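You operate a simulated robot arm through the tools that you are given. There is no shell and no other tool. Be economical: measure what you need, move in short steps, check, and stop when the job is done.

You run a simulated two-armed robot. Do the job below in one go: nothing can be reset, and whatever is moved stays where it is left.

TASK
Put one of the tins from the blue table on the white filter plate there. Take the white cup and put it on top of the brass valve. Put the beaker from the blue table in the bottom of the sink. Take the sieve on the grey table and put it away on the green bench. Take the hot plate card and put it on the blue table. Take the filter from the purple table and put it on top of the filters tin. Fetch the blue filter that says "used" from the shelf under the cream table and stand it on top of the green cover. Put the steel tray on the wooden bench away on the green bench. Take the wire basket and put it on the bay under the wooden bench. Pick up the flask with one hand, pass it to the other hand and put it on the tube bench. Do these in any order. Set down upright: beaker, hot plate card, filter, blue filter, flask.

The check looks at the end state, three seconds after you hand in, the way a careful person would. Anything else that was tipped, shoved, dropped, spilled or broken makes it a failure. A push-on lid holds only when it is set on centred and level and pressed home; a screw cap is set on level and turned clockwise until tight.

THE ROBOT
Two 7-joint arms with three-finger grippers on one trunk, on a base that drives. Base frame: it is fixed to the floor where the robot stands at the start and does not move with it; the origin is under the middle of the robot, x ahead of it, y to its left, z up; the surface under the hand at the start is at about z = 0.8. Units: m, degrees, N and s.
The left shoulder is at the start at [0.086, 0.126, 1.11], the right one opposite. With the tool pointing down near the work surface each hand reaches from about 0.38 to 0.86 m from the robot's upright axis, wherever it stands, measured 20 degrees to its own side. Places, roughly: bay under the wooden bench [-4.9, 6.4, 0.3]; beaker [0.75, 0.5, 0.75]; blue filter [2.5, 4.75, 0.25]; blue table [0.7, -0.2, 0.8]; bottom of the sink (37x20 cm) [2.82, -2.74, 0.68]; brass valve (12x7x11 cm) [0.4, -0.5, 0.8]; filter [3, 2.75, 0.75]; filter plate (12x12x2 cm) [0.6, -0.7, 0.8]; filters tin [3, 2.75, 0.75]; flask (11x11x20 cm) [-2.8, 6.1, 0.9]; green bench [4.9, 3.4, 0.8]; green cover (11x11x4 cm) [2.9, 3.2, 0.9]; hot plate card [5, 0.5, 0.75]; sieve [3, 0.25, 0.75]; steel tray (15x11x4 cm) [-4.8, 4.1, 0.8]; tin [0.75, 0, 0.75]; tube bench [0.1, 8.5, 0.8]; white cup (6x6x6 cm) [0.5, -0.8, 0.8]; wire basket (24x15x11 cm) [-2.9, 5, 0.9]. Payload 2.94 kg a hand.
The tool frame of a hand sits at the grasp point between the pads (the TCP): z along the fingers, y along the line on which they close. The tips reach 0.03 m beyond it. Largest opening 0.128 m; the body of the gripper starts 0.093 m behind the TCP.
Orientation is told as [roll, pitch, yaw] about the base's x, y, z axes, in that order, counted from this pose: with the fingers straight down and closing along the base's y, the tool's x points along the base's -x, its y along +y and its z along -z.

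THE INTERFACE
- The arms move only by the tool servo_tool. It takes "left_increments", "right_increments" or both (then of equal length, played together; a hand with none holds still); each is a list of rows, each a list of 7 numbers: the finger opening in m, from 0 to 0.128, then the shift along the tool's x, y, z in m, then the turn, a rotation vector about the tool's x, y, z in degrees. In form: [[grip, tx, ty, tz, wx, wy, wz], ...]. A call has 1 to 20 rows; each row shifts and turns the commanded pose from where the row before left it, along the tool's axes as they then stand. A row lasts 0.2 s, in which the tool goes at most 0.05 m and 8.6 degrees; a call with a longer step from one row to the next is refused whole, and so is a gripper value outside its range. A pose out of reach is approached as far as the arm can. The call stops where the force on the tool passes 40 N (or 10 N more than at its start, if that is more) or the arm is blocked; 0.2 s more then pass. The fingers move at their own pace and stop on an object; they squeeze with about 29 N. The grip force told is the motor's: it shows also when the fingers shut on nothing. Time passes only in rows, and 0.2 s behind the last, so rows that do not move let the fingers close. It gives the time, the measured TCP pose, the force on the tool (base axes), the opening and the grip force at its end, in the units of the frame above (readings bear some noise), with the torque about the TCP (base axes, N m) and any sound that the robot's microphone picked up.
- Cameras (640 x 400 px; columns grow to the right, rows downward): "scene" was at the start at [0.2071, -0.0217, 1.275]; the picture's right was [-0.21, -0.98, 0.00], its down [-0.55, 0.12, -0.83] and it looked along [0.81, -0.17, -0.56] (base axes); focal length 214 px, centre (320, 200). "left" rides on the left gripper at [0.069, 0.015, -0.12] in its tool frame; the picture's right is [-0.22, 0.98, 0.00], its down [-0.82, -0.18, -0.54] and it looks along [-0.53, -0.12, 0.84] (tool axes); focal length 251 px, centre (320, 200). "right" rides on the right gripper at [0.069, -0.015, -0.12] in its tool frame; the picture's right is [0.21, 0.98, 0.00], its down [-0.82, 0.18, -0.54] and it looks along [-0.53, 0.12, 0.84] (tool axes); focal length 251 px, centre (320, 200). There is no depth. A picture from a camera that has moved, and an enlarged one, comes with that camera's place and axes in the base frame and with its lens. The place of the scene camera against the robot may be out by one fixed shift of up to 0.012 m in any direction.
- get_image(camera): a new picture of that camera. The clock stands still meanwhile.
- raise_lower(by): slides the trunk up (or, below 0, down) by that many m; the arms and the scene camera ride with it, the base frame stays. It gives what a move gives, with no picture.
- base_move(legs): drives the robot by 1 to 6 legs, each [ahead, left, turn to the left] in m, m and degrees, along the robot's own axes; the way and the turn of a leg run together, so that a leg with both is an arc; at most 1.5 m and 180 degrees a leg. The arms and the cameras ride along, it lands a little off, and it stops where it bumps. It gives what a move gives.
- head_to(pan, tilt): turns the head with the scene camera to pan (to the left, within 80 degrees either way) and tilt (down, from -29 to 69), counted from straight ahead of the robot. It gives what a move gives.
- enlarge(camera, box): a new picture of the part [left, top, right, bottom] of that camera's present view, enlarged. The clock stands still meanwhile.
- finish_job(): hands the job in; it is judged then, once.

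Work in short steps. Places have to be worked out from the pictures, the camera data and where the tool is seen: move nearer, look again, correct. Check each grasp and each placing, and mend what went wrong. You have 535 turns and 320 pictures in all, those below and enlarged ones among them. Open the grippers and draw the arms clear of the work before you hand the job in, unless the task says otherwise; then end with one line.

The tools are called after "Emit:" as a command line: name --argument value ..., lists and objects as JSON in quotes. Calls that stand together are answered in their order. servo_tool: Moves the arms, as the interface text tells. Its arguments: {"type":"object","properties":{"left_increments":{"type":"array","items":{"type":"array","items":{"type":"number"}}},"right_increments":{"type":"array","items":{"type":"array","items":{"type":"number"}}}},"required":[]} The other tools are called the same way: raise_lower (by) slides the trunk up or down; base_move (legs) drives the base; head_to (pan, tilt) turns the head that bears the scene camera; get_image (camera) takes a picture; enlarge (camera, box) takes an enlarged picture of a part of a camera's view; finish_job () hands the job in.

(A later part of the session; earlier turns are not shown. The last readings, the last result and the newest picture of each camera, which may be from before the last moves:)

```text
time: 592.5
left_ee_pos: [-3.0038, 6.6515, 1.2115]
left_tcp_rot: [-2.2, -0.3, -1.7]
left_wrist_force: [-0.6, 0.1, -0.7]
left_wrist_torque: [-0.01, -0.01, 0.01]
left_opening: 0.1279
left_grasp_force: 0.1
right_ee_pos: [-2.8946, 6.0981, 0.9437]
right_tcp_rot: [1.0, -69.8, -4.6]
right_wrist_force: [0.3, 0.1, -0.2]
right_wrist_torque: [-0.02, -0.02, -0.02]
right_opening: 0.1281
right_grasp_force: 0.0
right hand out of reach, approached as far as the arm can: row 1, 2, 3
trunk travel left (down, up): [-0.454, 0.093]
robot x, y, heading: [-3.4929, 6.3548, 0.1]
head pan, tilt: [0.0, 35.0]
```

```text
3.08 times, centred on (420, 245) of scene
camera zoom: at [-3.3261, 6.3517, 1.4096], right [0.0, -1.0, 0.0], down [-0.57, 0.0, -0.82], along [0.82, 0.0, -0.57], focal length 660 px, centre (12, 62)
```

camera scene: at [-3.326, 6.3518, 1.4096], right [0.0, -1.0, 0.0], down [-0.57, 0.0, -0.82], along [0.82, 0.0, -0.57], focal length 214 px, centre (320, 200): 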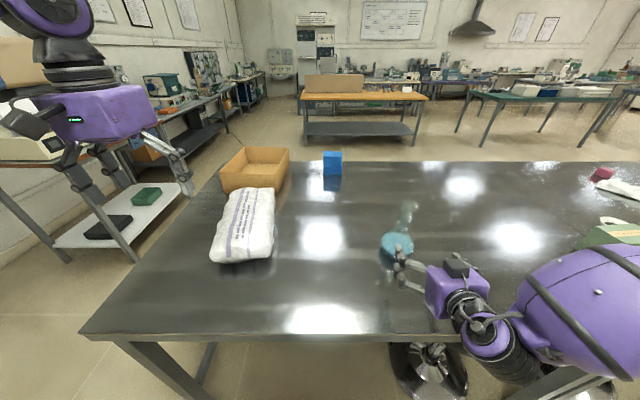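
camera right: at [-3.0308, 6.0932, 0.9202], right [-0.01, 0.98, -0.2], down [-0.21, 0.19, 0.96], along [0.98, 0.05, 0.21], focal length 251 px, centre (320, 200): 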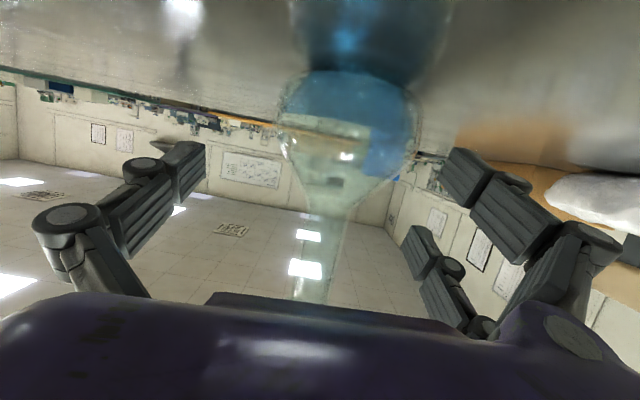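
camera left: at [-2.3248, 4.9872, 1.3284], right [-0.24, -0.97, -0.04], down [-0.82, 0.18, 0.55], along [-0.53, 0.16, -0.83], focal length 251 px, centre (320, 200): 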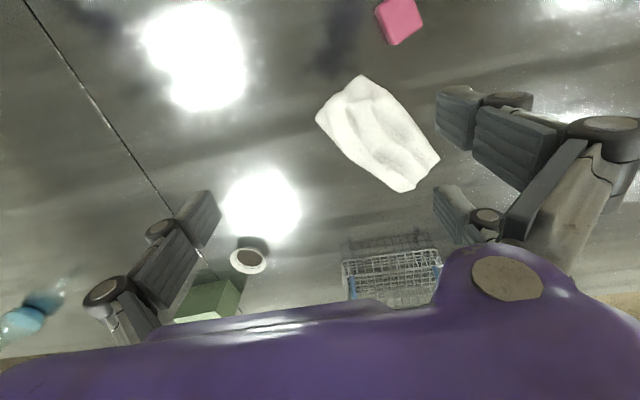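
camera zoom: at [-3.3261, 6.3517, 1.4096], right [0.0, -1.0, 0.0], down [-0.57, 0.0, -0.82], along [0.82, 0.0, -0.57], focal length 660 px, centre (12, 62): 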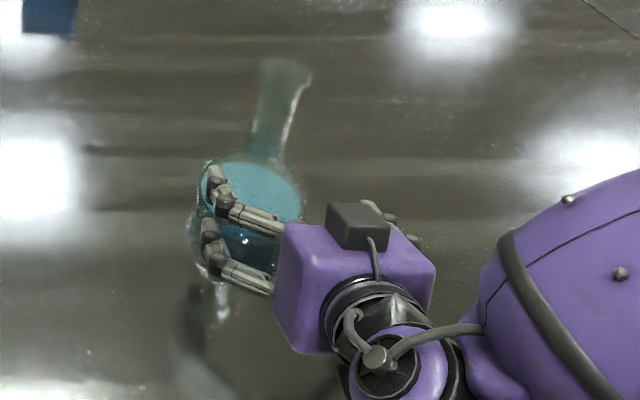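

The bulb is centred at about (-2.827,6.111). The arm is at its limit, so I lower with the trunk by 2.6 cm and advance with the base.

Emit:
raise_lower --by -0.026

Emit:
base_move --legs '[[0.035, 0.011, 0]]'

Emit:
get_image --camera "right"

```text
time: 593.3
left_ee_pos: [-3.0034, 6.6524, 1.1844]
left_tcp_rot: [-2.1, -0.2, -1.6]
left_wrist_force: [0.3, 0.5, 0.1]
left_wrist_torque: [0.0, -0.03, 0.0]
left_opening: 0.1276
left_grasp_force: 0.0
right_ee_pos: [-2.8946, 6.0999, 0.9191]
right_tcp_rot: [0.9, -69.8, -4.6]
right_wrist_force: [0.2, 0.9, -0.2]
right_wrist_torque: [0.01, 0.05, -0.01]
right_opening: 0.1282
right_grasp_force: 0.1
trunk travel left (down, up): [-0.428, 0.119]
robot x, y, heading: [-3.4899, 6.3566, 0.1]
head pan, tilt: [0.0, 35.0]
```

```text
time: 594.1
left_ee_pos: [-2.9708, 6.6624, 1.1855]
left_tcp_rot: [-2.1, -0.2, -1.6]
left_wrist_force: [-0.4, 0.3, -0.7]
left_wrist_torque: [0.02, -0.02, 0.0]
left_opening: 0.128
left_grasp_force: 0.0
right_ee_pos: [-2.8616, 6.11, 0.9189]
right_tcp_rot: [0.9, -69.9, -4.6]
right_wrist_force: [0.1, 0.2, -0.1]
right_wrist_torque: [0.0, -0.05, -0.02]
right_opening: 0.1278
right_grasp_force: 0.0
trunk travel left (down, up): [-0.428, 0.119]
robot x, y, heading: [-3.4606, 6.3659, -0.0]
head pan, tilt: [0.0, 35.0]
```

```text
121 pictures are left
camera right: at [-2.9978, 6.104, 0.8949], right [-0.01, 0.98, -0.2], down [-0.21, 0.19, 0.96], along [0.98, 0.05, 0.21], focal length 251 px, centre (320, 200)
```

right: 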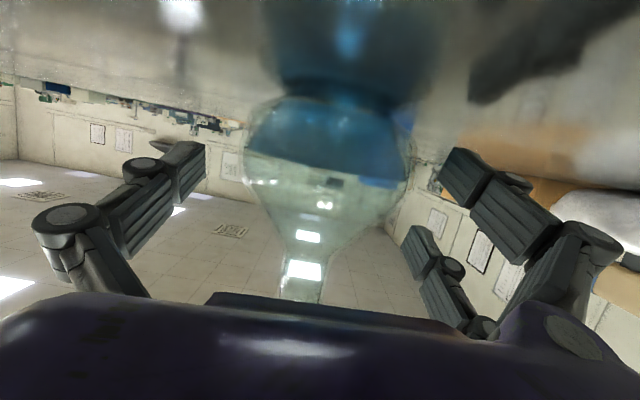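

Centred between the fingers. I advance 2.8 cm more and close gently.

Emit:
base_move --legs '[[0.028, 0, 0]]'

Emit:
servo_tool --right_increments '[[0.122, 0, 0, 0, 0, 0, 0], [0.117, 0, 0, 0, 0, 0, 0], [0.112, 0, 0, 0, 0, 0, 0], [0.107, 0, 0, 0, 0, 0, 0], [0.1, 0, 0, 0, 0, 0, 0], [0.05, 0, 0, 0, 0, 0, 0], [0.0, 0, 0, 0, 0, 0, 0], [0.0, 0, 0, 0, 0, 0, 0]]'

Emit:
get_image --camera "right"

Emit:
enlarge --camera "scene" --box '[320, 180, 480, 310]'

```text
time: 595.0
left_ee_pos: [-2.9449, 6.6619, 1.1853]
left_tcp_rot: [-2.1, -0.3, -1.6]
left_wrist_force: [-0.2, 0.7, -0.1]
left_wrist_torque: [0.01, 0.0, 0.02]
left_opening: 0.1282
left_grasp_force: 0.1
right_ee_pos: [-2.834, 6.1104, 0.9186]
right_tcp_rot: [0.8, -70.0, -4.5]
right_wrist_force: [-0.7, 0.5, 0.0]
right_wrist_torque: [0.03, 0.03, -0.02]
right_opening: 0.1281
right_grasp_force: 0.1
trunk travel left (down, up): [-0.428, 0.119]
robot x, y, heading: [-3.4295, 6.3668, 0.1]
head pan, tilt: [0.0, 35.0]
```

```text
time: 596.8
left_ee_pos: [-2.9411, 6.6628, 1.1851]
left_tcp_rot: [-2.1, -0.2, -1.7]
left_wrist_force: [0.2, -0.7, 0.5]
left_wrist_torque: [0.01, -0.01, -0.01]
left_opening: 0.1282
left_grasp_force: 0.0
right_ee_pos: [-2.8318, 6.1105, 0.9182]
right_tcp_rot: [1.0, -69.8, -4.5]
right_wrist_force: [-1.2, 1.6, 2.7]
right_wrist_torque: [0.24, 0.06, 0.05]
right_opening: 0.1052
right_grasp_force: 28.6
trunk travel left (down, up): [-0.428, 0.119]
robot x, y, heading: [-3.4307, 6.3663, -0.0]
head pan, tilt: [0.0, 35.0]
```

```text
120 pictures are left
camera right: at [-2.9698, 6.1048, 0.8947], right [-0.01, 0.98, -0.2], down [-0.21, 0.19, 0.96], along [0.98, 0.05, 0.21], focal length 251 px, centre (320, 200)
```

right: 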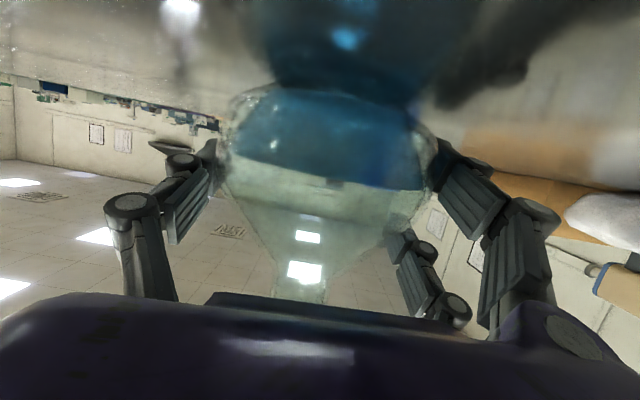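

```text
3.08 times, centred on (400, 245) of scene
camera zoom: at [-3.2524, 6.3628, 1.3797], right [0.0, -1.0, 0.0], down [-0.57, 0.0, -0.82], along [0.82, 0.0, -0.57], focal length 660 px, centre (74, 62)
```

zoom: 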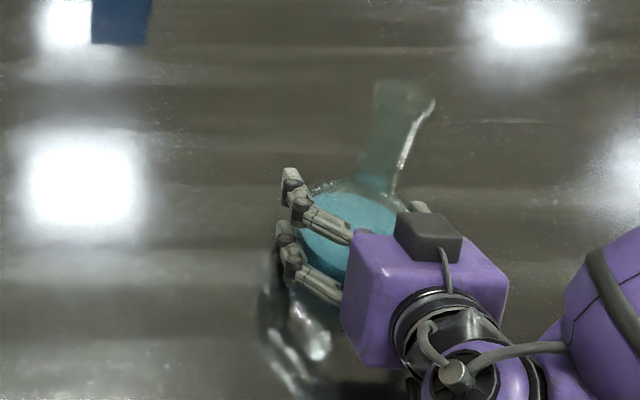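

Gripped at 0.105 m. I lift gently with the trunk and check.

Emit:
raise_lower --by 0.03

Emit:
get_image --camera "right"

```text
time: 597.5
left_ee_pos: [-2.9403, 6.6623, 1.2142]
left_tcp_rot: [-2.1, -0.1, -1.6]
left_wrist_force: [0.8, -0.2, 0.0]
left_wrist_torque: [-0.03, 0.04, -0.03]
left_opening: 0.1276
left_grasp_force: 0.1
right_ee_pos: [-2.8324, 6.1091, 0.9488]
right_tcp_rot: [1.0, -69.6, -4.5]
right_wrist_force: [0.8, -0.1, -3.9]
right_wrist_torque: [-0.01, -0.04, 0.0]
right_opening: 0.1052
right_grasp_force: 29.3
trunk travel left (down, up): [-0.458, 0.089]
robot x, y, heading: [-3.4326, 6.3634, -0.0]
head pan, tilt: [0.0, 35.0]
```

```text
118 pictures are left
camera right: at [-2.9694, 6.1032, 0.9256], right [-0.01, 0.98, -0.2], down [-0.21, 0.19, 0.96], along [0.98, 0.05, 0.2], focal length 251 px, centre (320, 200)
```

right: 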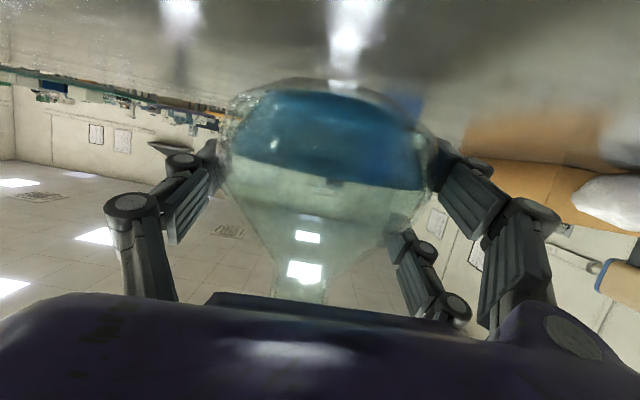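

The flask is held (≈4 N). I raise it 8 cm and bring it toward the robot's middle for the hand-over.

Emit:
raise_lower --by 0.085

Emit:
servo_tool --right_increments '[[0, 0, 0.02, 0, 0, 0, 0], [0, 0, 0.03, 0, 0, 0, 0], [0, 0, 0.03, 0, 0, 0, 0], [0, 0, 0.03, 0, 0, 0, 0], [0, 0, 0.03, 0, 0, 0, 0], [0, 0, 0, 0, 0, 0, 0]]'

Emit:
get_image --camera "scene"

```text
time: 598.7
left_ee_pos: [-2.9402, 6.6627, 1.2976]
left_tcp_rot: [-2.0, 0.2, -1.6]
left_wrist_force: [0.8, 0.1, -0.7]
left_wrist_torque: [-0.02, 0.04, 0.02]
left_opening: 0.1277
left_grasp_force: 0.1
right_ee_pos: [-2.826, 6.1094, 1.1922]
right_tcp_rot: [13.4, -84.6, -16.8]
right_wrist_force: [0.7, 0.8, -4.4]
right_wrist_torque: [-0.02, -0.06, -0.02]
right_opening: 0.1053
right_grasp_force: 28.8
trunk travel left (down, up): [-0.543, 0.004]
robot x, y, heading: [-3.4341, 6.368, 0.1]
head pan, tilt: [0.0, 35.0]
```

```text
time: 600.1
left_ee_pos: [-2.9407, 6.6606, 1.301]
left_tcp_rot: [-2.1, -0.2, -1.6]
left_wrist_force: [-0.2, -0.2, 0.5]
left_wrist_torque: [0.03, -0.01, 0.0]
left_opening: 0.1283
left_grasp_force: 0.0
right_ee_pos: [-2.847, 6.1858, 1.2567]
right_tcp_rot: [14.0, -84.5, -17.3]
right_wrist_force: [-0.1, -0.9, -4.1]
right_wrist_torque: [0.05, -0.02, -0.01]
right_opening: 0.1052
right_grasp_force: 29.1
right hand out of reach, approached as far as the arm can: row 1, 2, 3, 4, 5
trunk travel left (down, up): [-0.543, 0.004]
robot x, y, heading: [-3.4293, 6.367, -0.1]
head pan, tilt: [0.0, 35.0]
```

```text
117 pictures are left
camera scene: at [-3.3454, 6.362, 1.51], right [0.0, -1.0, 0.0], down [-0.57, 0.0, -0.82], along [0.82, 0.0, -0.57], focal length 214 px, centre (320, 200)
```

scene: 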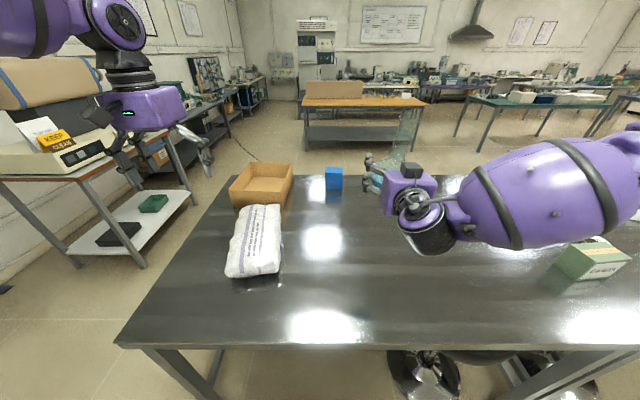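

The trunk lift changed the hand's pitch again (to −84.5°). I rotate back by 15° so the flask is upright.

Emit:
servo_tool --right_increments '[[0, 0, 0, 0, 0, 5, 0], [0, 0, 0, 0, 0, 5, 0], [0, 0, 0, 0, 0, 4.6, 0], [0, 0, 0, 0, 0, 0, 0]]'

Emit:
get_image --camera "right"

Emit:
enlarge --camera "scene" --box '[320, 60, 500, 280]'

```text
time: 601.1
left_ee_pos: [-2.9419, 6.6616, 1.2988]
left_tcp_rot: [-2.1, -0.2, -1.6]
left_wrist_force: [0.0, -0.5, 0.1]
left_wrist_torque: [-0.02, 0.02, -0.02]
left_opening: 0.1281
left_grasp_force: 0.0
right_ee_pos: [-2.8481, 6.1863, 1.2572]
right_tcp_rot: [3.9, -70.2, -7.0]
right_wrist_force: [-0.3, 0.0, -4.6]
right_wrist_torque: [0.01, -0.03, 0.03]
right_opening: 0.105
right_grasp_force: 28.6
trunk travel left (down, up): [-0.543, 0.004]
robot x, y, heading: [-3.4312, 6.3648, 0.3]
head pan, tilt: [0.0, 35.0]
```

```text
116 pictures are left
camera right: at [-2.9844, 6.18, 1.2328], right [-0.02, 0.98, -0.18], down [-0.22, 0.17, 0.96], along [0.97, 0.06, 0.21], focal length 251 px, centre (320, 200)
```

right: 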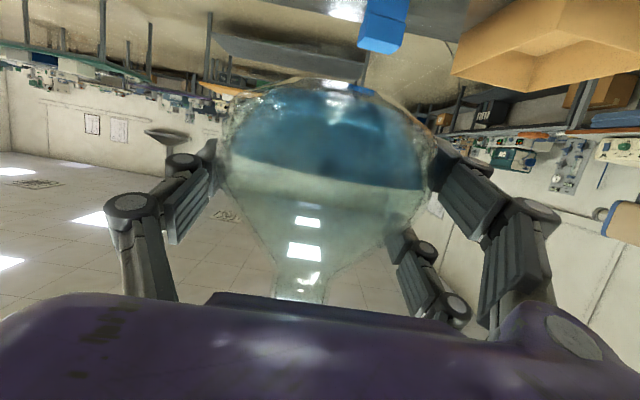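

```text
1.82 times, centred on (410, 170) of scene
camera zoom: at [-3.3455, 6.3622, 1.51], right [0.0, -1.0, 0.0], down [-0.57, 0.0, -0.82], along [0.82, 0.0, -0.57], focal length 390 px, centre (156, 254)
```

zoom: 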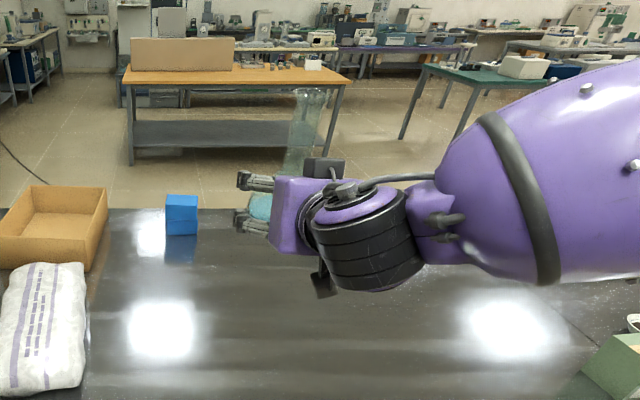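

The flask is upright again at (-2.848,6.186), neck middle at z≈1.36. Now I turn the left hand to point right (yaw −90°) and tilt it 45°.

Emit:
servo_tool --left_increments '[[0.08, 0, 0.01, -0.02, 2, 0, 8], [0.08, 0, 0.01, -0.02, 0, 0, 8], [0.08, 0, 0, -0.02, 0, 0, 8], [0.08, 0, 0, 0, 0, 0, 8], [0.08, 0, 0, 0, 0, 0, 8], [0.08, 0, 0, 0, 0, 0, 8], [0.08, 0, 0, 0, 0, 0, 8], [0.08, 0, 0, 0, 0, 0, 8], [0.08, 0, 0, 0, 0, 0, 8], [0.08, 0, 0, 0, 0, 0, 8], [0.08, 0, 0, 0, 0, 0, 8], [0.08, 0, 0, 0, 0, -7.5, 0], [0.08, 0, 0, 0, 0, -7.5, 0], [0.08, 0, 0, 0, 0, -7.5, 0], [0.08, 0, 0, 0, 0, -7.5, 0], [0.08, 0, 0, 0, 0, -7.5, 0], [0.08, 0, 0, 0, 0, -7.5, 0], [0.08, 0, 0, 0, 0, 0, 0]]'

Emit:
get_image --camera "left"

Emit:
get_image --camera "scene"

```text
time: 604.9
left_ee_pos: [-2.9387, 6.6849, 1.3594]
left_tcp_rot: [-0.1, -49.2, -89.6]
left_wrist_force: [-0.5, -0.3, -0.5]
left_wrist_torque: [0.0, 0.01, 0.01]
left_opening: 0.0802
left_grasp_force: 0.0
right_ee_pos: [-2.8488, 6.1849, 1.2577]
right_tcp_rot: [3.9, -70.4, -7.0]
right_wrist_force: [-0.3, -0.4, -4.2]
right_wrist_torque: [0.01, -0.02, 0.0]
right_opening: 0.1053
right_grasp_force: 29.4
trunk travel left (down, up): [-0.543, 0.004]
robot x, y, heading: [-3.4296, 6.367, 0.0]
head pan, tilt: [0.0, 35.0]
```

```text
114 pictures are left
camera left: at [-2.9249, 6.8211, 1.3842], right [0.98, -0.13, 0.16], down [-0.18, -0.13, 0.98], along [-0.11, -0.98, -0.15], focal length 251 px, centre (320, 200)
```

left: 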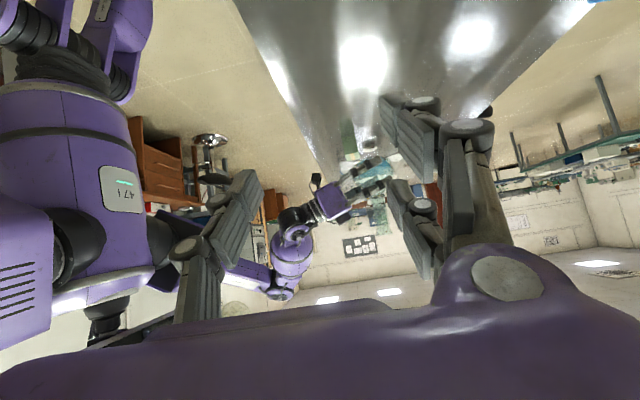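

```text
113 pictures are left
camera scene: at [-3.3459, 6.3618, 1.51], right [0.0, -1.0, 0.0], down [-0.57, 0.0, -0.82], along [0.82, 0.0, -0.57], focal length 214 px, centre (320, 200)
```

scene: 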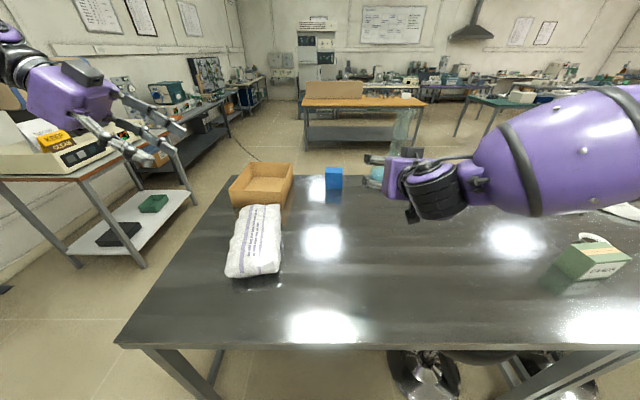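

Orientation is right. I bring the left hand to 14 cm from the neck, along its finger direction.

Emit:
servo_tool --left_increments '[[0.08, -0.033, 0.0091, 0.0234, 0, 0, 0], [0.08, -0.033, 0.0091, 0.0234, 0, 0, 0], [0.08, -0.033, 0.0091, 0.0234, 0, 0, 0], [0.08, -0.033, 0.0091, 0.0234, 0, 0, 0], [0.08, -0.033, 0.0091, 0.0234, 0, 0, 0], [0.08, -0.033, 0.0091, 0.0234, 0, 0, 0], [0.08, -0.033, 0.0091, 0.0234, 0, 0, 0], [0.08, -0.033, 0.0091, 0.0234, 0, 0, 0], [0.08, -0.033, 0.0091, 0.0234, 0, 0, 0], [0.08, -0.033, 0.0091, 0.0234, 0, 0, 0], [0.08, 0, 0, 0, 0, 0, 0]]'

Emit:
get_image --camera "left"

Emit:
get_image --camera "scene"

```text
time: 607.3
left_ee_pos: [-2.9238, 6.4065, 1.4399]
left_tcp_rot: [-0.2, -49.1, -89.6]
left_wrist_force: [0.5, -0.8, 0.0]
left_wrist_torque: [-0.02, -0.01, 0.0]
left_opening: 0.0799
left_grasp_force: 0.0
left hand out of reach, approached as far as the arm can: row 6, 7, 8, 9, 10
right_ee_pos: [-2.8466, 6.1858, 1.2563]
right_tcp_rot: [3.9, -70.2, -7.0]
right_wrist_force: [-0.7, -0.4, -3.4]
right_wrist_torque: [0.01, -0.03, 0.0]
right_opening: 0.105
right_grasp_force: 29.6
trunk travel left (down, up): [-0.543, 0.004]
robot x, y, heading: [-3.4336, 6.3662, 0.2]
head pan, tilt: [0.0, 35.0]
```

```text
112 pictures are left
camera left: at [-2.9092, 6.5436, 1.4641], right [0.98, -0.13, 0.16], down [-0.18, -0.13, 0.98], along [-0.11, -0.98, -0.15], focal length 251 px, centre (320, 200)
```

left: 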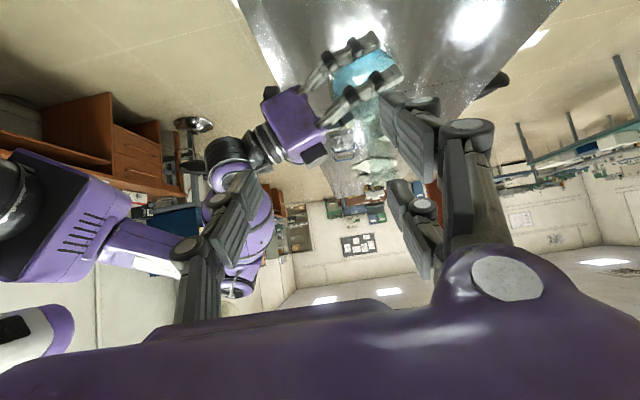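

```text
111 pictures are left
camera scene: at [-3.3456, 6.3621, 1.51], right [0.0, -1.0, 0.0], down [-0.57, 0.0, -0.82], along [0.82, 0.0, -0.57], focal length 214 px, centre (320, 200)
```

scene: 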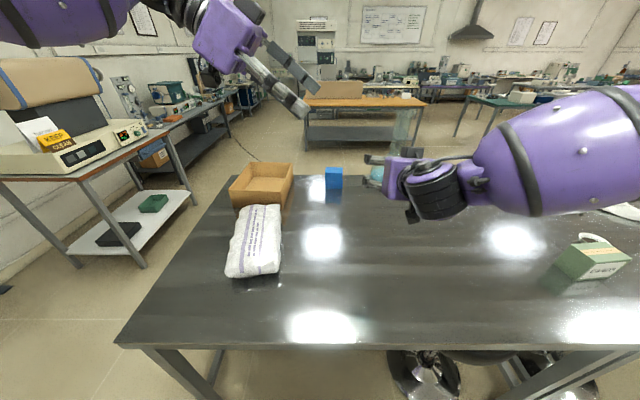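

The left hand stops at rel y≈+0.04. I turn the right hand 40° to the left about the vertical so the flask can come further to the middle.

Emit:
servo_tool --right_increments '[[0, 0, 0, 0, -7.5, 0, -2.7], [0, 0, 0, 0, -7.5, 0, -2.7], [0, 0, 0, 0, -7.5, 0, -2.7], [0, 0, 0, 0, -7.5, 0, -2.7], [0, 0, 0, 0, -7.5, 0, -2.7], [0, 0, 0, 0, 0, 0, 0]]'

Emit:
get_image --camera "left"

```text
time: 608.7
left_ee_pos: [-2.923, 6.4086, 1.4388]
left_tcp_rot: [-0.1, -49.1, -89.6]
left_wrist_force: [0.6, 0.7, 1.3]
left_wrist_torque: [0.01, -0.03, 0.01]
left_opening: 0.0799
left_grasp_force: 0.0
right_ee_pos: [-2.8467, 6.1868, 1.2593]
right_tcp_rot: [3.5, -71.5, 31.8]
right_wrist_force: [0.1, 0.2, -4.4]
right_wrist_torque: [0.02, -0.04, 0.0]
right_opening: 0.1053
right_grasp_force: 28.6
trunk travel left (down, up): [-0.543, 0.004]
robot x, y, heading: [-3.4312, 6.3667, 0.2]
head pan, tilt: [0.0, 35.0]
```

```text
110 pictures are left
camera left: at [-2.9092, 6.5445, 1.4639], right [0.98, -0.13, 0.16], down [-0.18, -0.13, 0.98], along [-0.11, -0.98, -0.15], focal length 251 px, centre (320, 200)
```

left: 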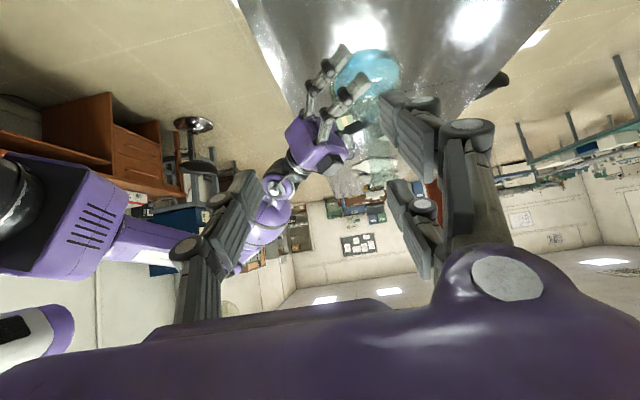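

Now I move the flask left and slightly back, to about (-2.90,6.30).

Emit:
servo_tool --right_increments '[[0, -0.001, 0.0305, 0.003, 0, 0, 0], [0, -0.001, 0.0305, 0.003, 0, 0, 0], [0, -0.001, 0.0305, 0.003, 0, 0, 0], [0, -0.001, 0.0305, 0.003, 0, 0, 0], [0, 0, 0, 0, 0, 0, 0]]'

Emit:
get_image --camera "left"

Emit:
get_image --camera "scene"

```text
time: 609.9
left_ee_pos: [-2.9227, 6.408, 1.4393]
left_tcp_rot: [-0.1, -49.0, -89.5]
left_wrist_force: [0.7, 0.1, -0.6]
left_wrist_torque: [0.04, -0.02, 0.03]
left_opening: 0.0801
left_grasp_force: 0.0
right_ee_pos: [-2.9115, 6.2907, 1.2596]
right_tcp_rot: [3.0, -71.1, 33.7]
right_wrist_force: [0.5, -0.3, -4.2]
right_wrist_torque: [0.0, 0.01, 0.02]
right_opening: 0.1054
right_grasp_force: 29.0
trunk travel left (down, up): [-0.543, 0.004]
robot x, y, heading: [-3.4294, 6.3624, -0.1]
head pan, tilt: [0.0, 35.0]
```

```text
109 pictures are left
camera left: at [-2.9092, 6.5433, 1.4641], right [0.98, -0.13, 0.16], down [-0.18, -0.13, 0.98], along [-0.11, -0.98, -0.15], focal length 251 px, centre (320, 200)
```

left: 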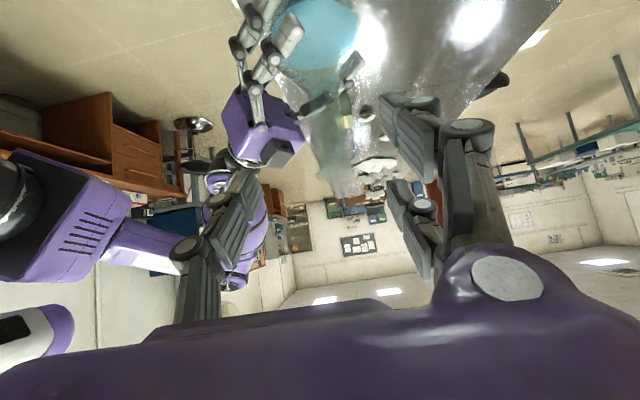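

```text
108 pictures are left
camera scene: at [-3.3457, 6.3617, 1.51], right [0.0, -1.0, 0.0], down [-0.57, 0.0, -0.82], along [0.82, 0.0, -0.57], focal length 214 px, centre (320, 200)
```

scene: 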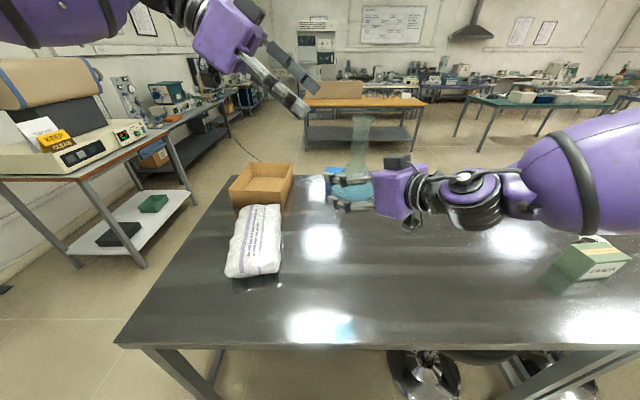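

The flask neck is now at (-2.911,6.291). I approach with the left hand along its fingers, first 8 cm.

Emit:
servo_tool --left_increments '[[0.09, -0.019, 0.011, 0, 0, 0, 0], [0.09, 0, 0, 0.027, 0, 0, 0], [0.09, 0, 0, 0.027, 0, 0, 0], [0.09, 0, 0, 0.026, 0, 0, 0], [0.09, 0, 0, 0, 0, 0, 0]]'

Emit:
get_image --camera "left"

```text
time: 611.1
left_ee_pos: [-2.9448, 6.3671, 1.3836]
left_tcp_rot: [-0.2, -49.0, -89.4]
left_wrist_force: [-0.4, -0.2, 0.2]
left_wrist_torque: [-0.01, 0.01, 0.01]
left_opening: 0.0899
left_grasp_force: 0.0
left hand out of reach, approached as far as the arm can: row 1, 2, 3, 4
right_ee_pos: [-2.9101, 6.2905, 1.2596]
right_tcp_rot: [2.9, -71.1, 33.8]
right_wrist_force: [0.8, 0.3, -3.6]
right_wrist_torque: [0.02, -0.04, 0.01]
right_opening: 0.1052
right_grasp_force: 28.7
trunk travel left (down, up): [-0.543, 0.004]
robot x, y, heading: [-3.4321, 6.3683, 0.0]
head pan, tilt: [0.0, 35.0]
```

```text
107 pictures are left
camera left: at [-2.9304, 6.5033, 1.4091], right [0.98, -0.13, 0.16], down [-0.18, -0.13, 0.98], along [-0.11, -0.98, -0.15], focal length 251 px, centre (320, 200)
```

left: 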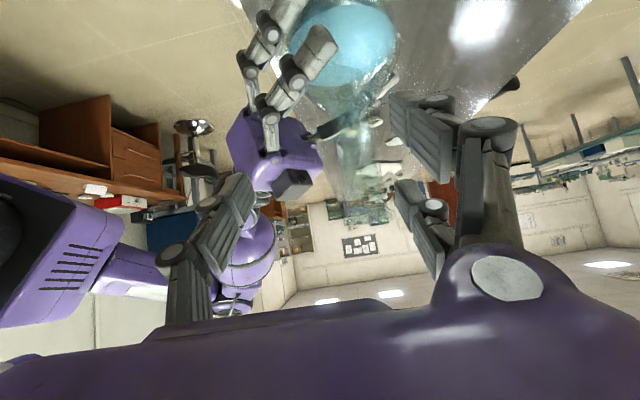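

The left arm can't go further right, so I bring the flask to it with the right hand: −3.5 cm x, +7.6 cm y.

Emit:
servo_tool --right_increments '[[0, -0.0039, 0.0208, 0.0021, 0, 0, 0], [0, -0.0039, 0.0208, 0.0021, 0, 0, 0], [0, 0, 0, 0, 0, 0, 0]]'

Emit:
get_image --camera "left"

Emit:
enlarge --camera "scene" --box '[200, 40, 460, 260]'

```text
time: 611.9
left_ee_pos: [-2.945, 6.3664, 1.3846]
left_tcp_rot: [-0.2, -49.1, -89.5]
left_wrist_force: [0.2, -0.4, 0.4]
left_wrist_torque: [0.04, 0.0, 0.0]
left_opening: 0.0902
left_grasp_force: 0.1
right_ee_pos: [-2.9295, 6.3279, 1.2665]
right_tcp_rot: [3.0, -71.1, 33.7]
right_wrist_force: [-0.1, 0.2, -4.4]
right_wrist_torque: [0.0, 0.02, -0.02]
right_opening: 0.1052
right_grasp_force: 29.0
trunk travel left (down, up): [-0.543, 0.004]
robot x, y, heading: [-3.4345, 6.3649, 0.1]
head pan, tilt: [0.0, 35.0]
```

```text
106 pictures are left
camera left: at [-2.9305, 6.5025, 1.4094], right [0.98, -0.13, 0.16], down [-0.18, -0.13, 0.98], along [-0.11, -0.98, -0.15], focal length 251 px, centre (320, 200)
```

left: 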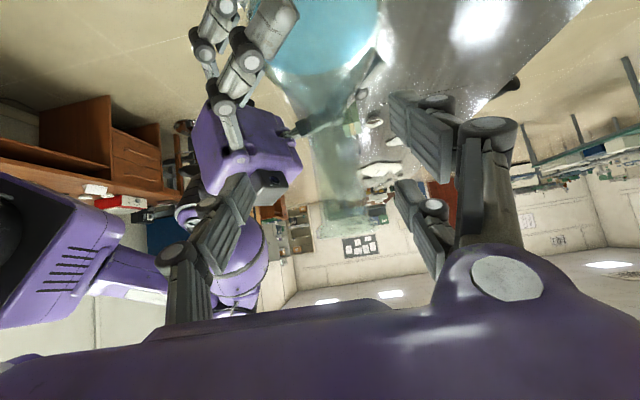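

```text
1.82 times, centred on (330, 150) of scene
camera zoom: at [-3.3457, 6.3616, 1.51], right [0.0, -1.0, 0.0], down [-0.57, 0.0, -0.82], along [0.82, 0.0, -0.57], focal length 390 px, centre (302, 291)
```

zoom: 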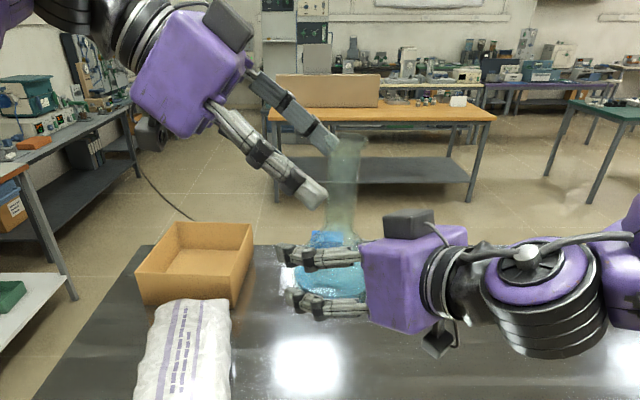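

Geometry looks right: the neck is entering between the left fingers. I move the flask the remaining 4 cm.

Emit:
servo_tool --right_increments '[[0, -0.0042, 0.0205, 0.003, 0, 0, 0], [0, -0.0042, 0.0205, 0.003, 0, 0, 0], [0, 0, 0, 0, 0, 0, 0]]'

Emit:
get_image --camera "left"

Emit:
enlarge --camera "scene" --box '[200, 40, 460, 260]'

```text
time: 612.7
left_ee_pos: [-2.9454, 6.3659, 1.3835]
left_tcp_rot: [0.0, -49.0, -89.5]
left_wrist_force: [0.4, -0.1, 0.1]
left_wrist_torque: [0.0, -0.03, -0.02]
left_opening: 0.0903
left_grasp_force: 0.1
right_ee_pos: [-2.9477, 6.3665, 1.273]
right_tcp_rot: [3.0, -71.2, 33.7]
right_wrist_force: [0.4, -0.1, -3.1]
right_wrist_torque: [0.03, -0.01, 0.02]
right_opening: 0.1052
right_grasp_force: 29.1
trunk travel left (down, up): [-0.543, 0.004]
robot x, y, heading: [-3.4301, 6.3653, -0.1]
head pan, tilt: [0.0, 35.0]
```

```text
104 pictures are left
camera left: at [-2.9305, 6.5026, 1.4094], right [0.98, -0.13, 0.16], down [-0.18, -0.13, 0.98], along [-0.11, -0.98, -0.15], focal length 251 px, centre (320, 200)
```

left: 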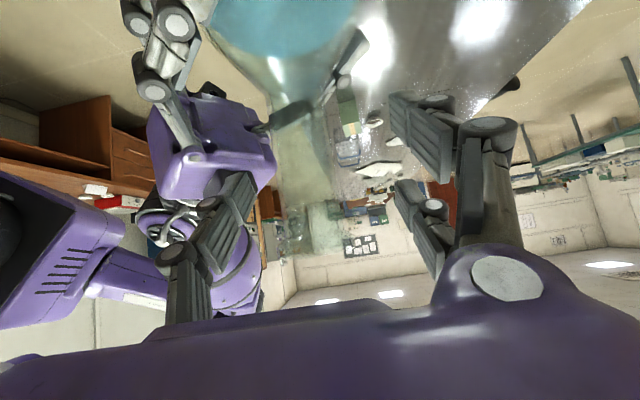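

```text
1.82 times, centred on (330, 150) of scene
camera zoom: at [-3.3457, 6.3616, 1.51], right [0.0, -1.0, 0.0], down [-0.57, 0.0, -0.82], along [0.82, 0.0, -0.57], focal length 390 px, centre (302, 291)
```

zoom: 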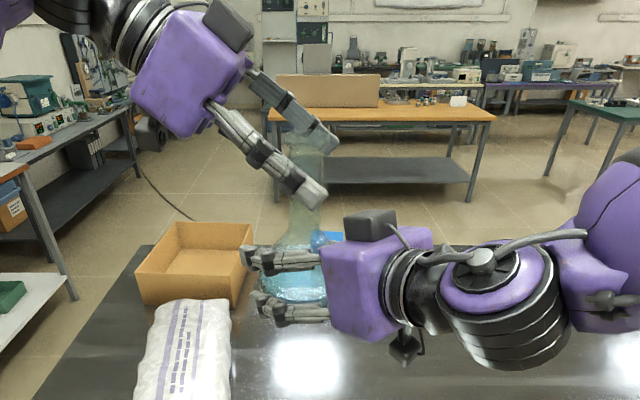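

The neck lies between the left fingers. I nudge 6 mm and close the left hand slowly.

Emit:
servo_tool --left_increments '[[0.085, 0, -0.006, 0, 0, 0, 0], [0.07, 0, 0, 0, 0, 0, 0], [0.06, 0, 0, 0, 0, 0, 0], [0.052, 0, 0, 0, 0, 0, 0], [0.046, 0, 0, 0, 0, 0, 0], [0.04, 0, 0, 0, 0, 0, 0], [0.03, 0, 0, 0, 0, 0, 0], [0.0, 0, 0, 0, 0, 0, 0], [0.0, 0, 0, 0, 0, 0, 0]]'

Emit:
get_image --camera "left"

Emit:
enlarge --camera "scene" --box '[200, 40, 460, 260]'

```text
time: 614.7
left_ee_pos: [-2.9527, 6.3672, 1.3839]
left_tcp_rot: [-0.2, -49.1, -89.6]
left_wrist_force: [-2.3, 0.0, 0.2]
left_wrist_torque: [-0.06, 0.04, 0.16]
left_opening: 0.0363
left_grasp_force: 29.4
right_ee_pos: [-2.9473, 6.3675, 1.2723]
right_tcp_rot: [3.0, -71.0, 33.6]
right_wrist_force: [2.6, 0.3, -3.7]
right_wrist_torque: [-0.03, 0.28, -0.14]
right_opening: 0.1054
right_grasp_force: 29.8
trunk travel left (down, up): [-0.543, 0.004]
robot x, y, heading: [-3.4292, 6.3635, 0.5]
head pan, tilt: [0.0, 35.0]
```

```text
102 pictures are left
camera left: at [-2.9366, 6.5031, 1.4094], right [0.98, -0.14, 0.16], down [-0.18, -0.13, 0.98], along [-0.11, -0.98, -0.15], focal length 251 px, centre (320, 200)
```

left: 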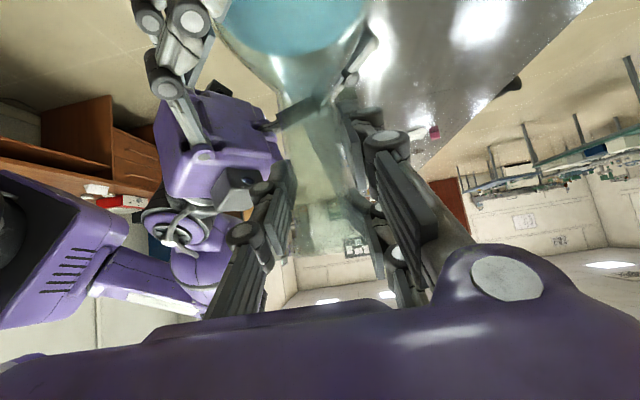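

```text
1.82 times, centred on (330, 150) of scene
camera zoom: at [-3.3457, 6.3624, 1.51], right [0.0, -1.0, 0.0], down [-0.57, 0.0, -0.82], along [0.82, 0.0, -0.57], focal length 390 px, centre (302, 291)
```

zoom: 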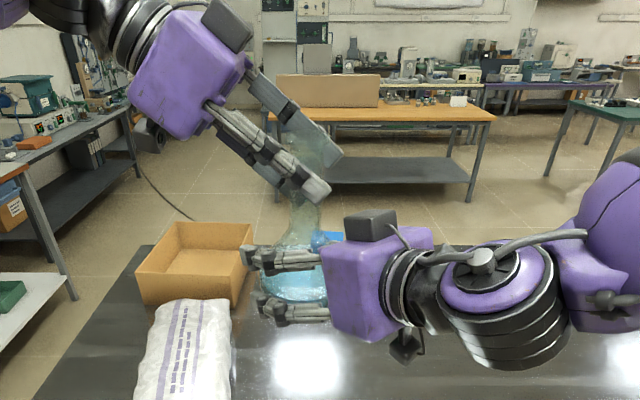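

The left hand holds the neck (29 N). I open the right hand slowly and check that the flask stays.

Emit:
servo_tool --right_increments '[[0.106, 0, 0, 0, 0, 0, 0], [0.11, 0, 0, 0, 0, 0, 0], [0.115, 0, 0, 0, 0, 0, 0], [0.122, 0, 0, 0, 0, 0, 0], [0.128, 0, 0, 0, 0, 0, 0], [0.128, 0, 0, 0, 0, 0, 0]]'

Emit:
servo_tool --right_increments '[[0.128, 0, 0, -0.02, 0, 0, 0], [0.128, 0, 0, -0.03, 0, 0, 0], [0.128, 0, 0, -0.03, 0, 0, 0], [0.128, 0, 0, -0.03, 0, 0, 0], [0.128, 0, 0, 0, 0, 0, 0]]'

Emit:
get_image --camera "scene"

Emit:
get_image --camera "left"

```text
time: 616.1
left_ee_pos: [-2.9511, 6.3665, 1.3843]
left_tcp_rot: [-0.1, -49.1, -89.5]
left_wrist_force: [-0.2, 0.5, -0.2]
left_wrist_torque: [0.04, 0.0, 0.01]
left_opening: 0.0363
left_grasp_force: 29.2
right_ee_pos: [-2.948, 6.3666, 1.2713]
right_tcp_rot: [3.0, -71.2, 33.8]
right_wrist_force: [-0.3, 0.2, 0.1]
right_wrist_torque: [0.01, 0.01, -0.01]
right_opening: 0.1278
right_grasp_force: 0.1
trunk travel left (down, up): [-0.543, 0.004]
robot x, y, heading: [-3.4298, 6.3631, -0.0]
head pan, tilt: [0.0, 35.0]
```

```text
time: 617.3
left_ee_pos: [-2.9509, 6.367, 1.3854]
left_tcp_rot: [-0.2, -49.1, -89.5]
left_wrist_force: [-0.2, -0.1, 0.6]
left_wrist_torque: [0.0, 0.02, -0.05]
left_opening: 0.0364
left_grasp_force: 29.0
right_ee_pos: [-2.9868, 6.3049, 1.3123]
right_tcp_rot: [3.0, -71.0, 33.9]
right_wrist_force: [0.5, 0.2, 0.1]
right_wrist_torque: [-0.01, 0.02, 0.01]
right_opening: 0.128
right_grasp_force: 0.0
right hand out of reach, approached as far as the arm can: row 3, 4
trunk travel left (down, up): [-0.543, 0.004]
robot x, y, heading: [-3.4302, 6.3661, 0.2]
head pan, tilt: [0.0, 35.0]
```

```text
100 pictures are left
camera scene: at [-3.3455, 6.3623, 1.51], right [0.0, -1.0, 0.0], down [-0.57, 0.0, -0.82], along [0.82, 0.0, -0.57], focal length 214 px, centre (320, 200)
```

scene: 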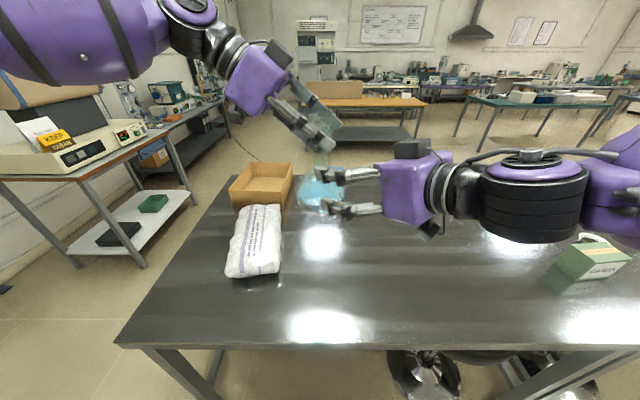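

```text
99 pictures are left
camera left: at [-2.9362, 6.5032, 1.4092], right [0.98, -0.13, 0.16], down [-0.18, -0.13, 0.98], along [-0.11, -0.98, -0.15], focal length 251 px, centre (320, 200)
```

left: 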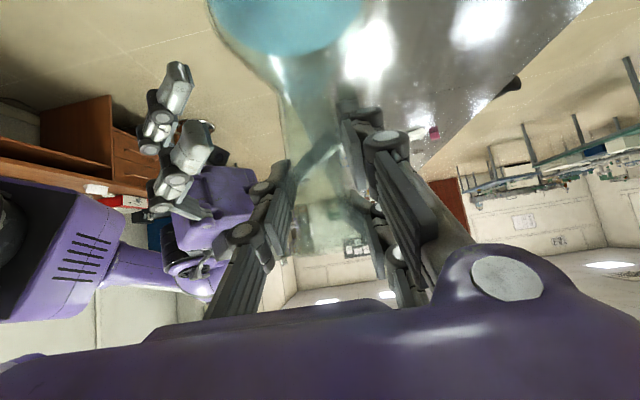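

The flask stays with the left hand. The right fingertips still overlap the bulb slightly, so I pull the right hand straight back (−x).

Emit:
servo_tool --right_increments '[[0.128, 0.006, 0.012, -0.015, 0, 0, 0], [0.128, 0.006, 0.01, -0.015, 0, 0, 0], [0.128, 0.006, 0.008, -0.015, 0, 0, 0], [0.128, 0, 0, 0, 0, 0, 0]]'

Emit:
get_image --camera "scene"

```text
time: 618.3
left_ee_pos: [-2.9514, 6.3667, 1.3836]
left_tcp_rot: [0.0, -49.2, -89.4]
left_wrist_force: [1.2, -0.5, -0.1]
left_wrist_torque: [0.01, 0.01, 0.0]
left_opening: 0.0361
left_grasp_force: 29.0
right_ee_pos: [-2.9866, 6.3052, 1.3149]
right_tcp_rot: [2.9, -71.2, 33.9]
right_wrist_force: [0.3, 0.1, -0.5]
right_wrist_torque: [0.01, -0.01, -0.01]
right_opening: 0.128
right_grasp_force: 0.1
right hand out of reach, approached as far as the arm can: row 1, 2, 3
trunk travel left (down, up): [-0.543, 0.004]
robot x, y, heading: [-3.4303, 6.3671, 0.3]
head pan, tilt: [0.0, 35.0]
```

```text
98 pictures are left
camera scene: at [-3.3459, 6.3624, 1.51], right [0.0, -1.0, 0.0], down [-0.57, 0.0, -0.82], along [0.82, 0.0, -0.57], focal length 214 px, centre (320, 200)
```

scene: 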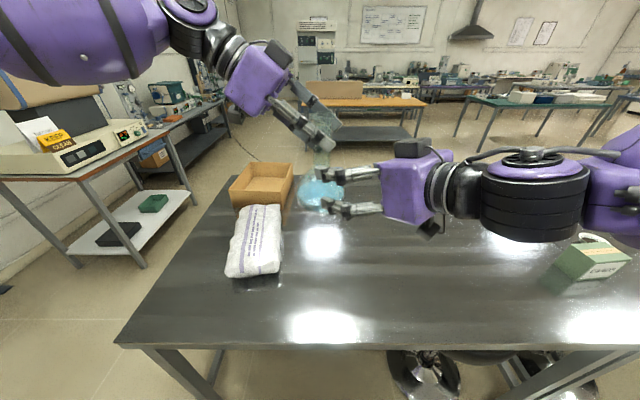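

I enlarge to see exactly how things stand.

Emit:
enlarge --camera "scene" --box '[250, 90, 420, 240]'

Emit:
enlarge --camera "left" --box '[140, 0, 460, 260]'

```text
2.67 times, centred on (335, 165) of scene
camera zoom: at [-3.3459, 6.3624, 1.51], right [0.0, -1.0, 0.0], down [-0.57, 0.0, -0.82], along [0.82, 0.0, -0.57], focal length 572 px, centre (280, 293)
```

zoom: 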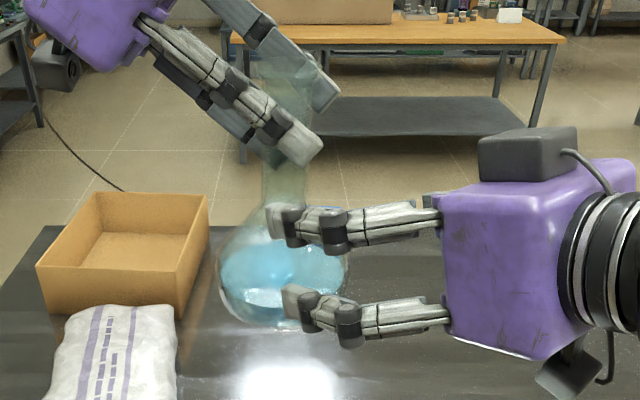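

```text
1.54 times, centred on (300, 130) of left
camera zoom: at [-2.9366, 6.5033, 1.4094], right [0.98, -0.13, 0.16], down [-0.18, -0.13, 0.98], along [-0.11, -0.98, -0.15], focal length 387 px, centre (351, 308)
```

zoom: 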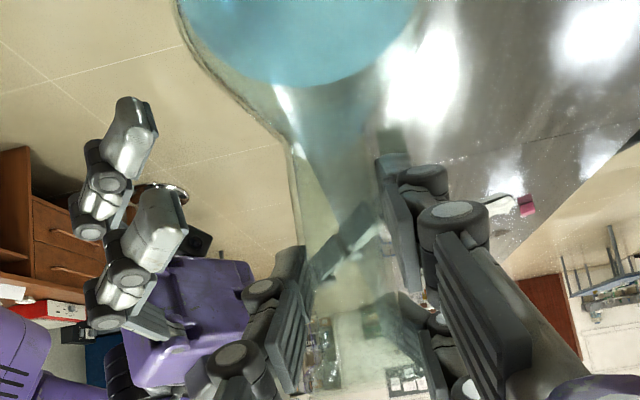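

The flask hangs freely from the left hand, with the right fingers still loosely around it. I move the left hand (flask) forward-left out of the right fingers, along their axis.

Emit:
servo_tool --left_increments '[[0, 0.0149, 0.02, -0.007, 0, 0, 0], [0, 0.0149, 0.02, -0.007, 0, 0, 0], [0, 0.0149, 0.02, -0.007, 0, 0, 0], [0, 0, 0, 0, 0, 0, 0]]'

Emit:
enlarge --camera "scene" --box '[250, 90, 420, 240]'

```text
time: 619.3
left_ee_pos: [-2.9031, 6.4284, 1.3666]
left_tcp_rot: [0.0, -49.0, -89.5]
left_wrist_force: [-0.1, 0.1, 0.6]
left_wrist_torque: [0.05, -0.01, 0.03]
left_opening: 0.0361
left_grasp_force: 29.0
left hand out of reach, approached as far as the arm can: row 2, 3
right_ee_pos: [-2.9875, 6.3044, 1.315]
right_tcp_rot: [3.0, -71.2, 33.8]
right_wrist_force: [-0.5, 0.1, -0.7]
right_wrist_torque: [-0.01, 0.03, 0.01]
right_opening: 0.1282
right_grasp_force: 0.1
trunk travel left (down, up): [-0.543, 0.004]
robot x, y, heading: [-3.4308, 6.3677, 0.0]
head pan, tilt: [0.0, 35.0]
```

```text
2.67 times, centred on (335, 165) of scene
camera zoom: at [-3.3463, 6.3617, 1.5101], right [0.0, -1.0, 0.0], down [-0.57, 0.0, -0.82], along [0.82, 0.0, -0.57], focal length 572 px, centre (280, 293)
```

zoom: 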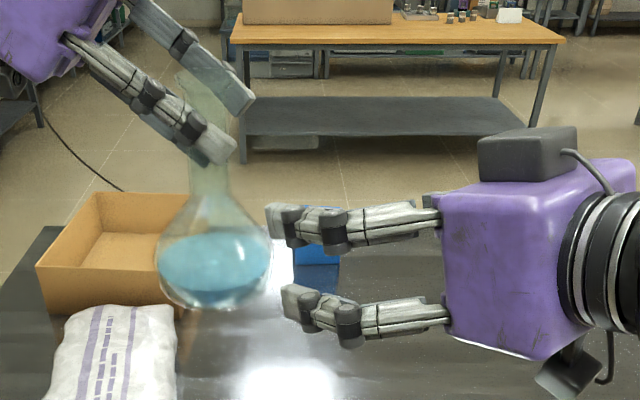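

The flask is free and upright in the left hand. I move the right hand out of the way, then drive out northwards.

Emit:
servo_tool --right_increments '[[0.128, 0, -0.04, 0, 0, 0, 0], [0.128, 0, -0.04, 0, 0, 0, 0], [0.128, 0, -0.04, 0, 0, 0, 0], [0.128, 0, -0.04, 0, 0, 0, 0], [0.128, 0, 0, 0, 0, 0, 0]]'

Emit:
base_move --legs '[[-0.18, 0, 0], [0, 1.02, 0]]'

Emit:
head_to --pan 0 --tilt 20

Emit:
get_image --camera "scene"

```text
time: 620.5
left_ee_pos: [-2.9021, 6.4273, 1.3649]
left_tcp_rot: [-0.1, -49.2, -89.5]
left_wrist_force: [-0.4, -0.3, -0.2]
left_wrist_torque: [0.01, -0.04, 0.02]
left_opening: 0.0363
left_grasp_force: 28.9
right_ee_pos: [-2.892, 6.175, 1.3129]
right_tcp_rot: [2.8, -71.1, 33.9]
right_wrist_force: [-0.2, 0.4, -0.1]
right_wrist_torque: [0.0, -0.06, -0.02]
right_opening: 0.1283
right_grasp_force: 0.2
trunk travel left (down, up): [-0.543, 0.004]
robot x, y, heading: [-3.4308, 6.3653, 0.1]
head pan, tilt: [0.0, 35.0]
```

```text
time: 630.9
left_ee_pos: [-3.0935, 7.4581, 1.3663]
left_tcp_rot: [-0.2, -49.1, -88.8]
left_wrist_force: [0.4, 1.5, -0.6]
left_wrist_torque: [0.02, 0.01, -0.01]
left_opening: 0.0361
left_grasp_force: 29.0
right_ee_pos: [-3.0789, 7.2057, 1.3129]
right_tcp_rot: [2.9, -71.1, 34.5]
right_wrist_force: [-0.7, -0.1, 0.1]
right_wrist_torque: [-0.02, 0.02, 0.0]
right_opening: 0.128
right_grasp_force: 0.1
trunk travel left (down, up): [-0.543, 0.004]
robot x, y, heading: [-3.6243, 7.3869, 0.9]
head pan, tilt: [0.0, 35.0]
```

```text
time: 631.7
left_ee_pos: [-3.094, 7.4573, 1.3649]
left_tcp_rot: [-0.2, -49.1, -88.9]
left_wrist_force: [-0.9, -0.2, 0.7]
left_wrist_torque: [0.02, 0.0, -0.03]
left_opening: 0.0361
left_grasp_force: 28.9
right_ee_pos: [-3.0797, 7.2062, 1.3132]
right_tcp_rot: [2.9, -71.1, 34.7]
right_wrist_force: [0.2, 0.3, -0.1]
right_wrist_torque: [0.02, 0.01, 0.01]
right_opening: 0.1281
right_grasp_force: 0.0
trunk travel left (down, up): [-0.543, 0.004]
robot x, y, heading: [-3.6187, 7.3874, 0.8]
head pan, tilt: [0.0, 20.0]
```

```text
94 pictures are left
camera scene: at [-3.5307, 7.3875, 1.5338], right [0.01, -1.0, 0.0], down [-0.34, -0.01, -0.94], along [0.94, 0.01, -0.34], focal length 214 px, centre (320, 200)
```

scene: 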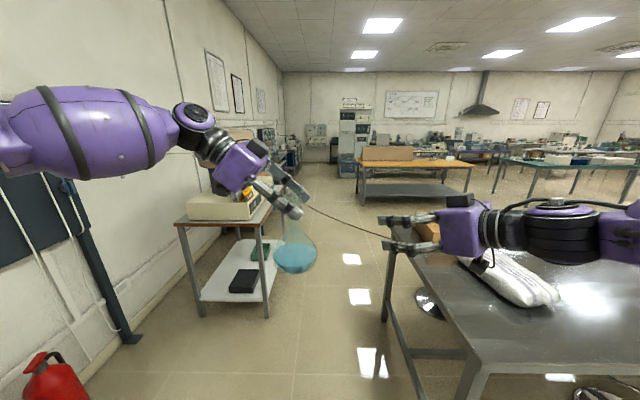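

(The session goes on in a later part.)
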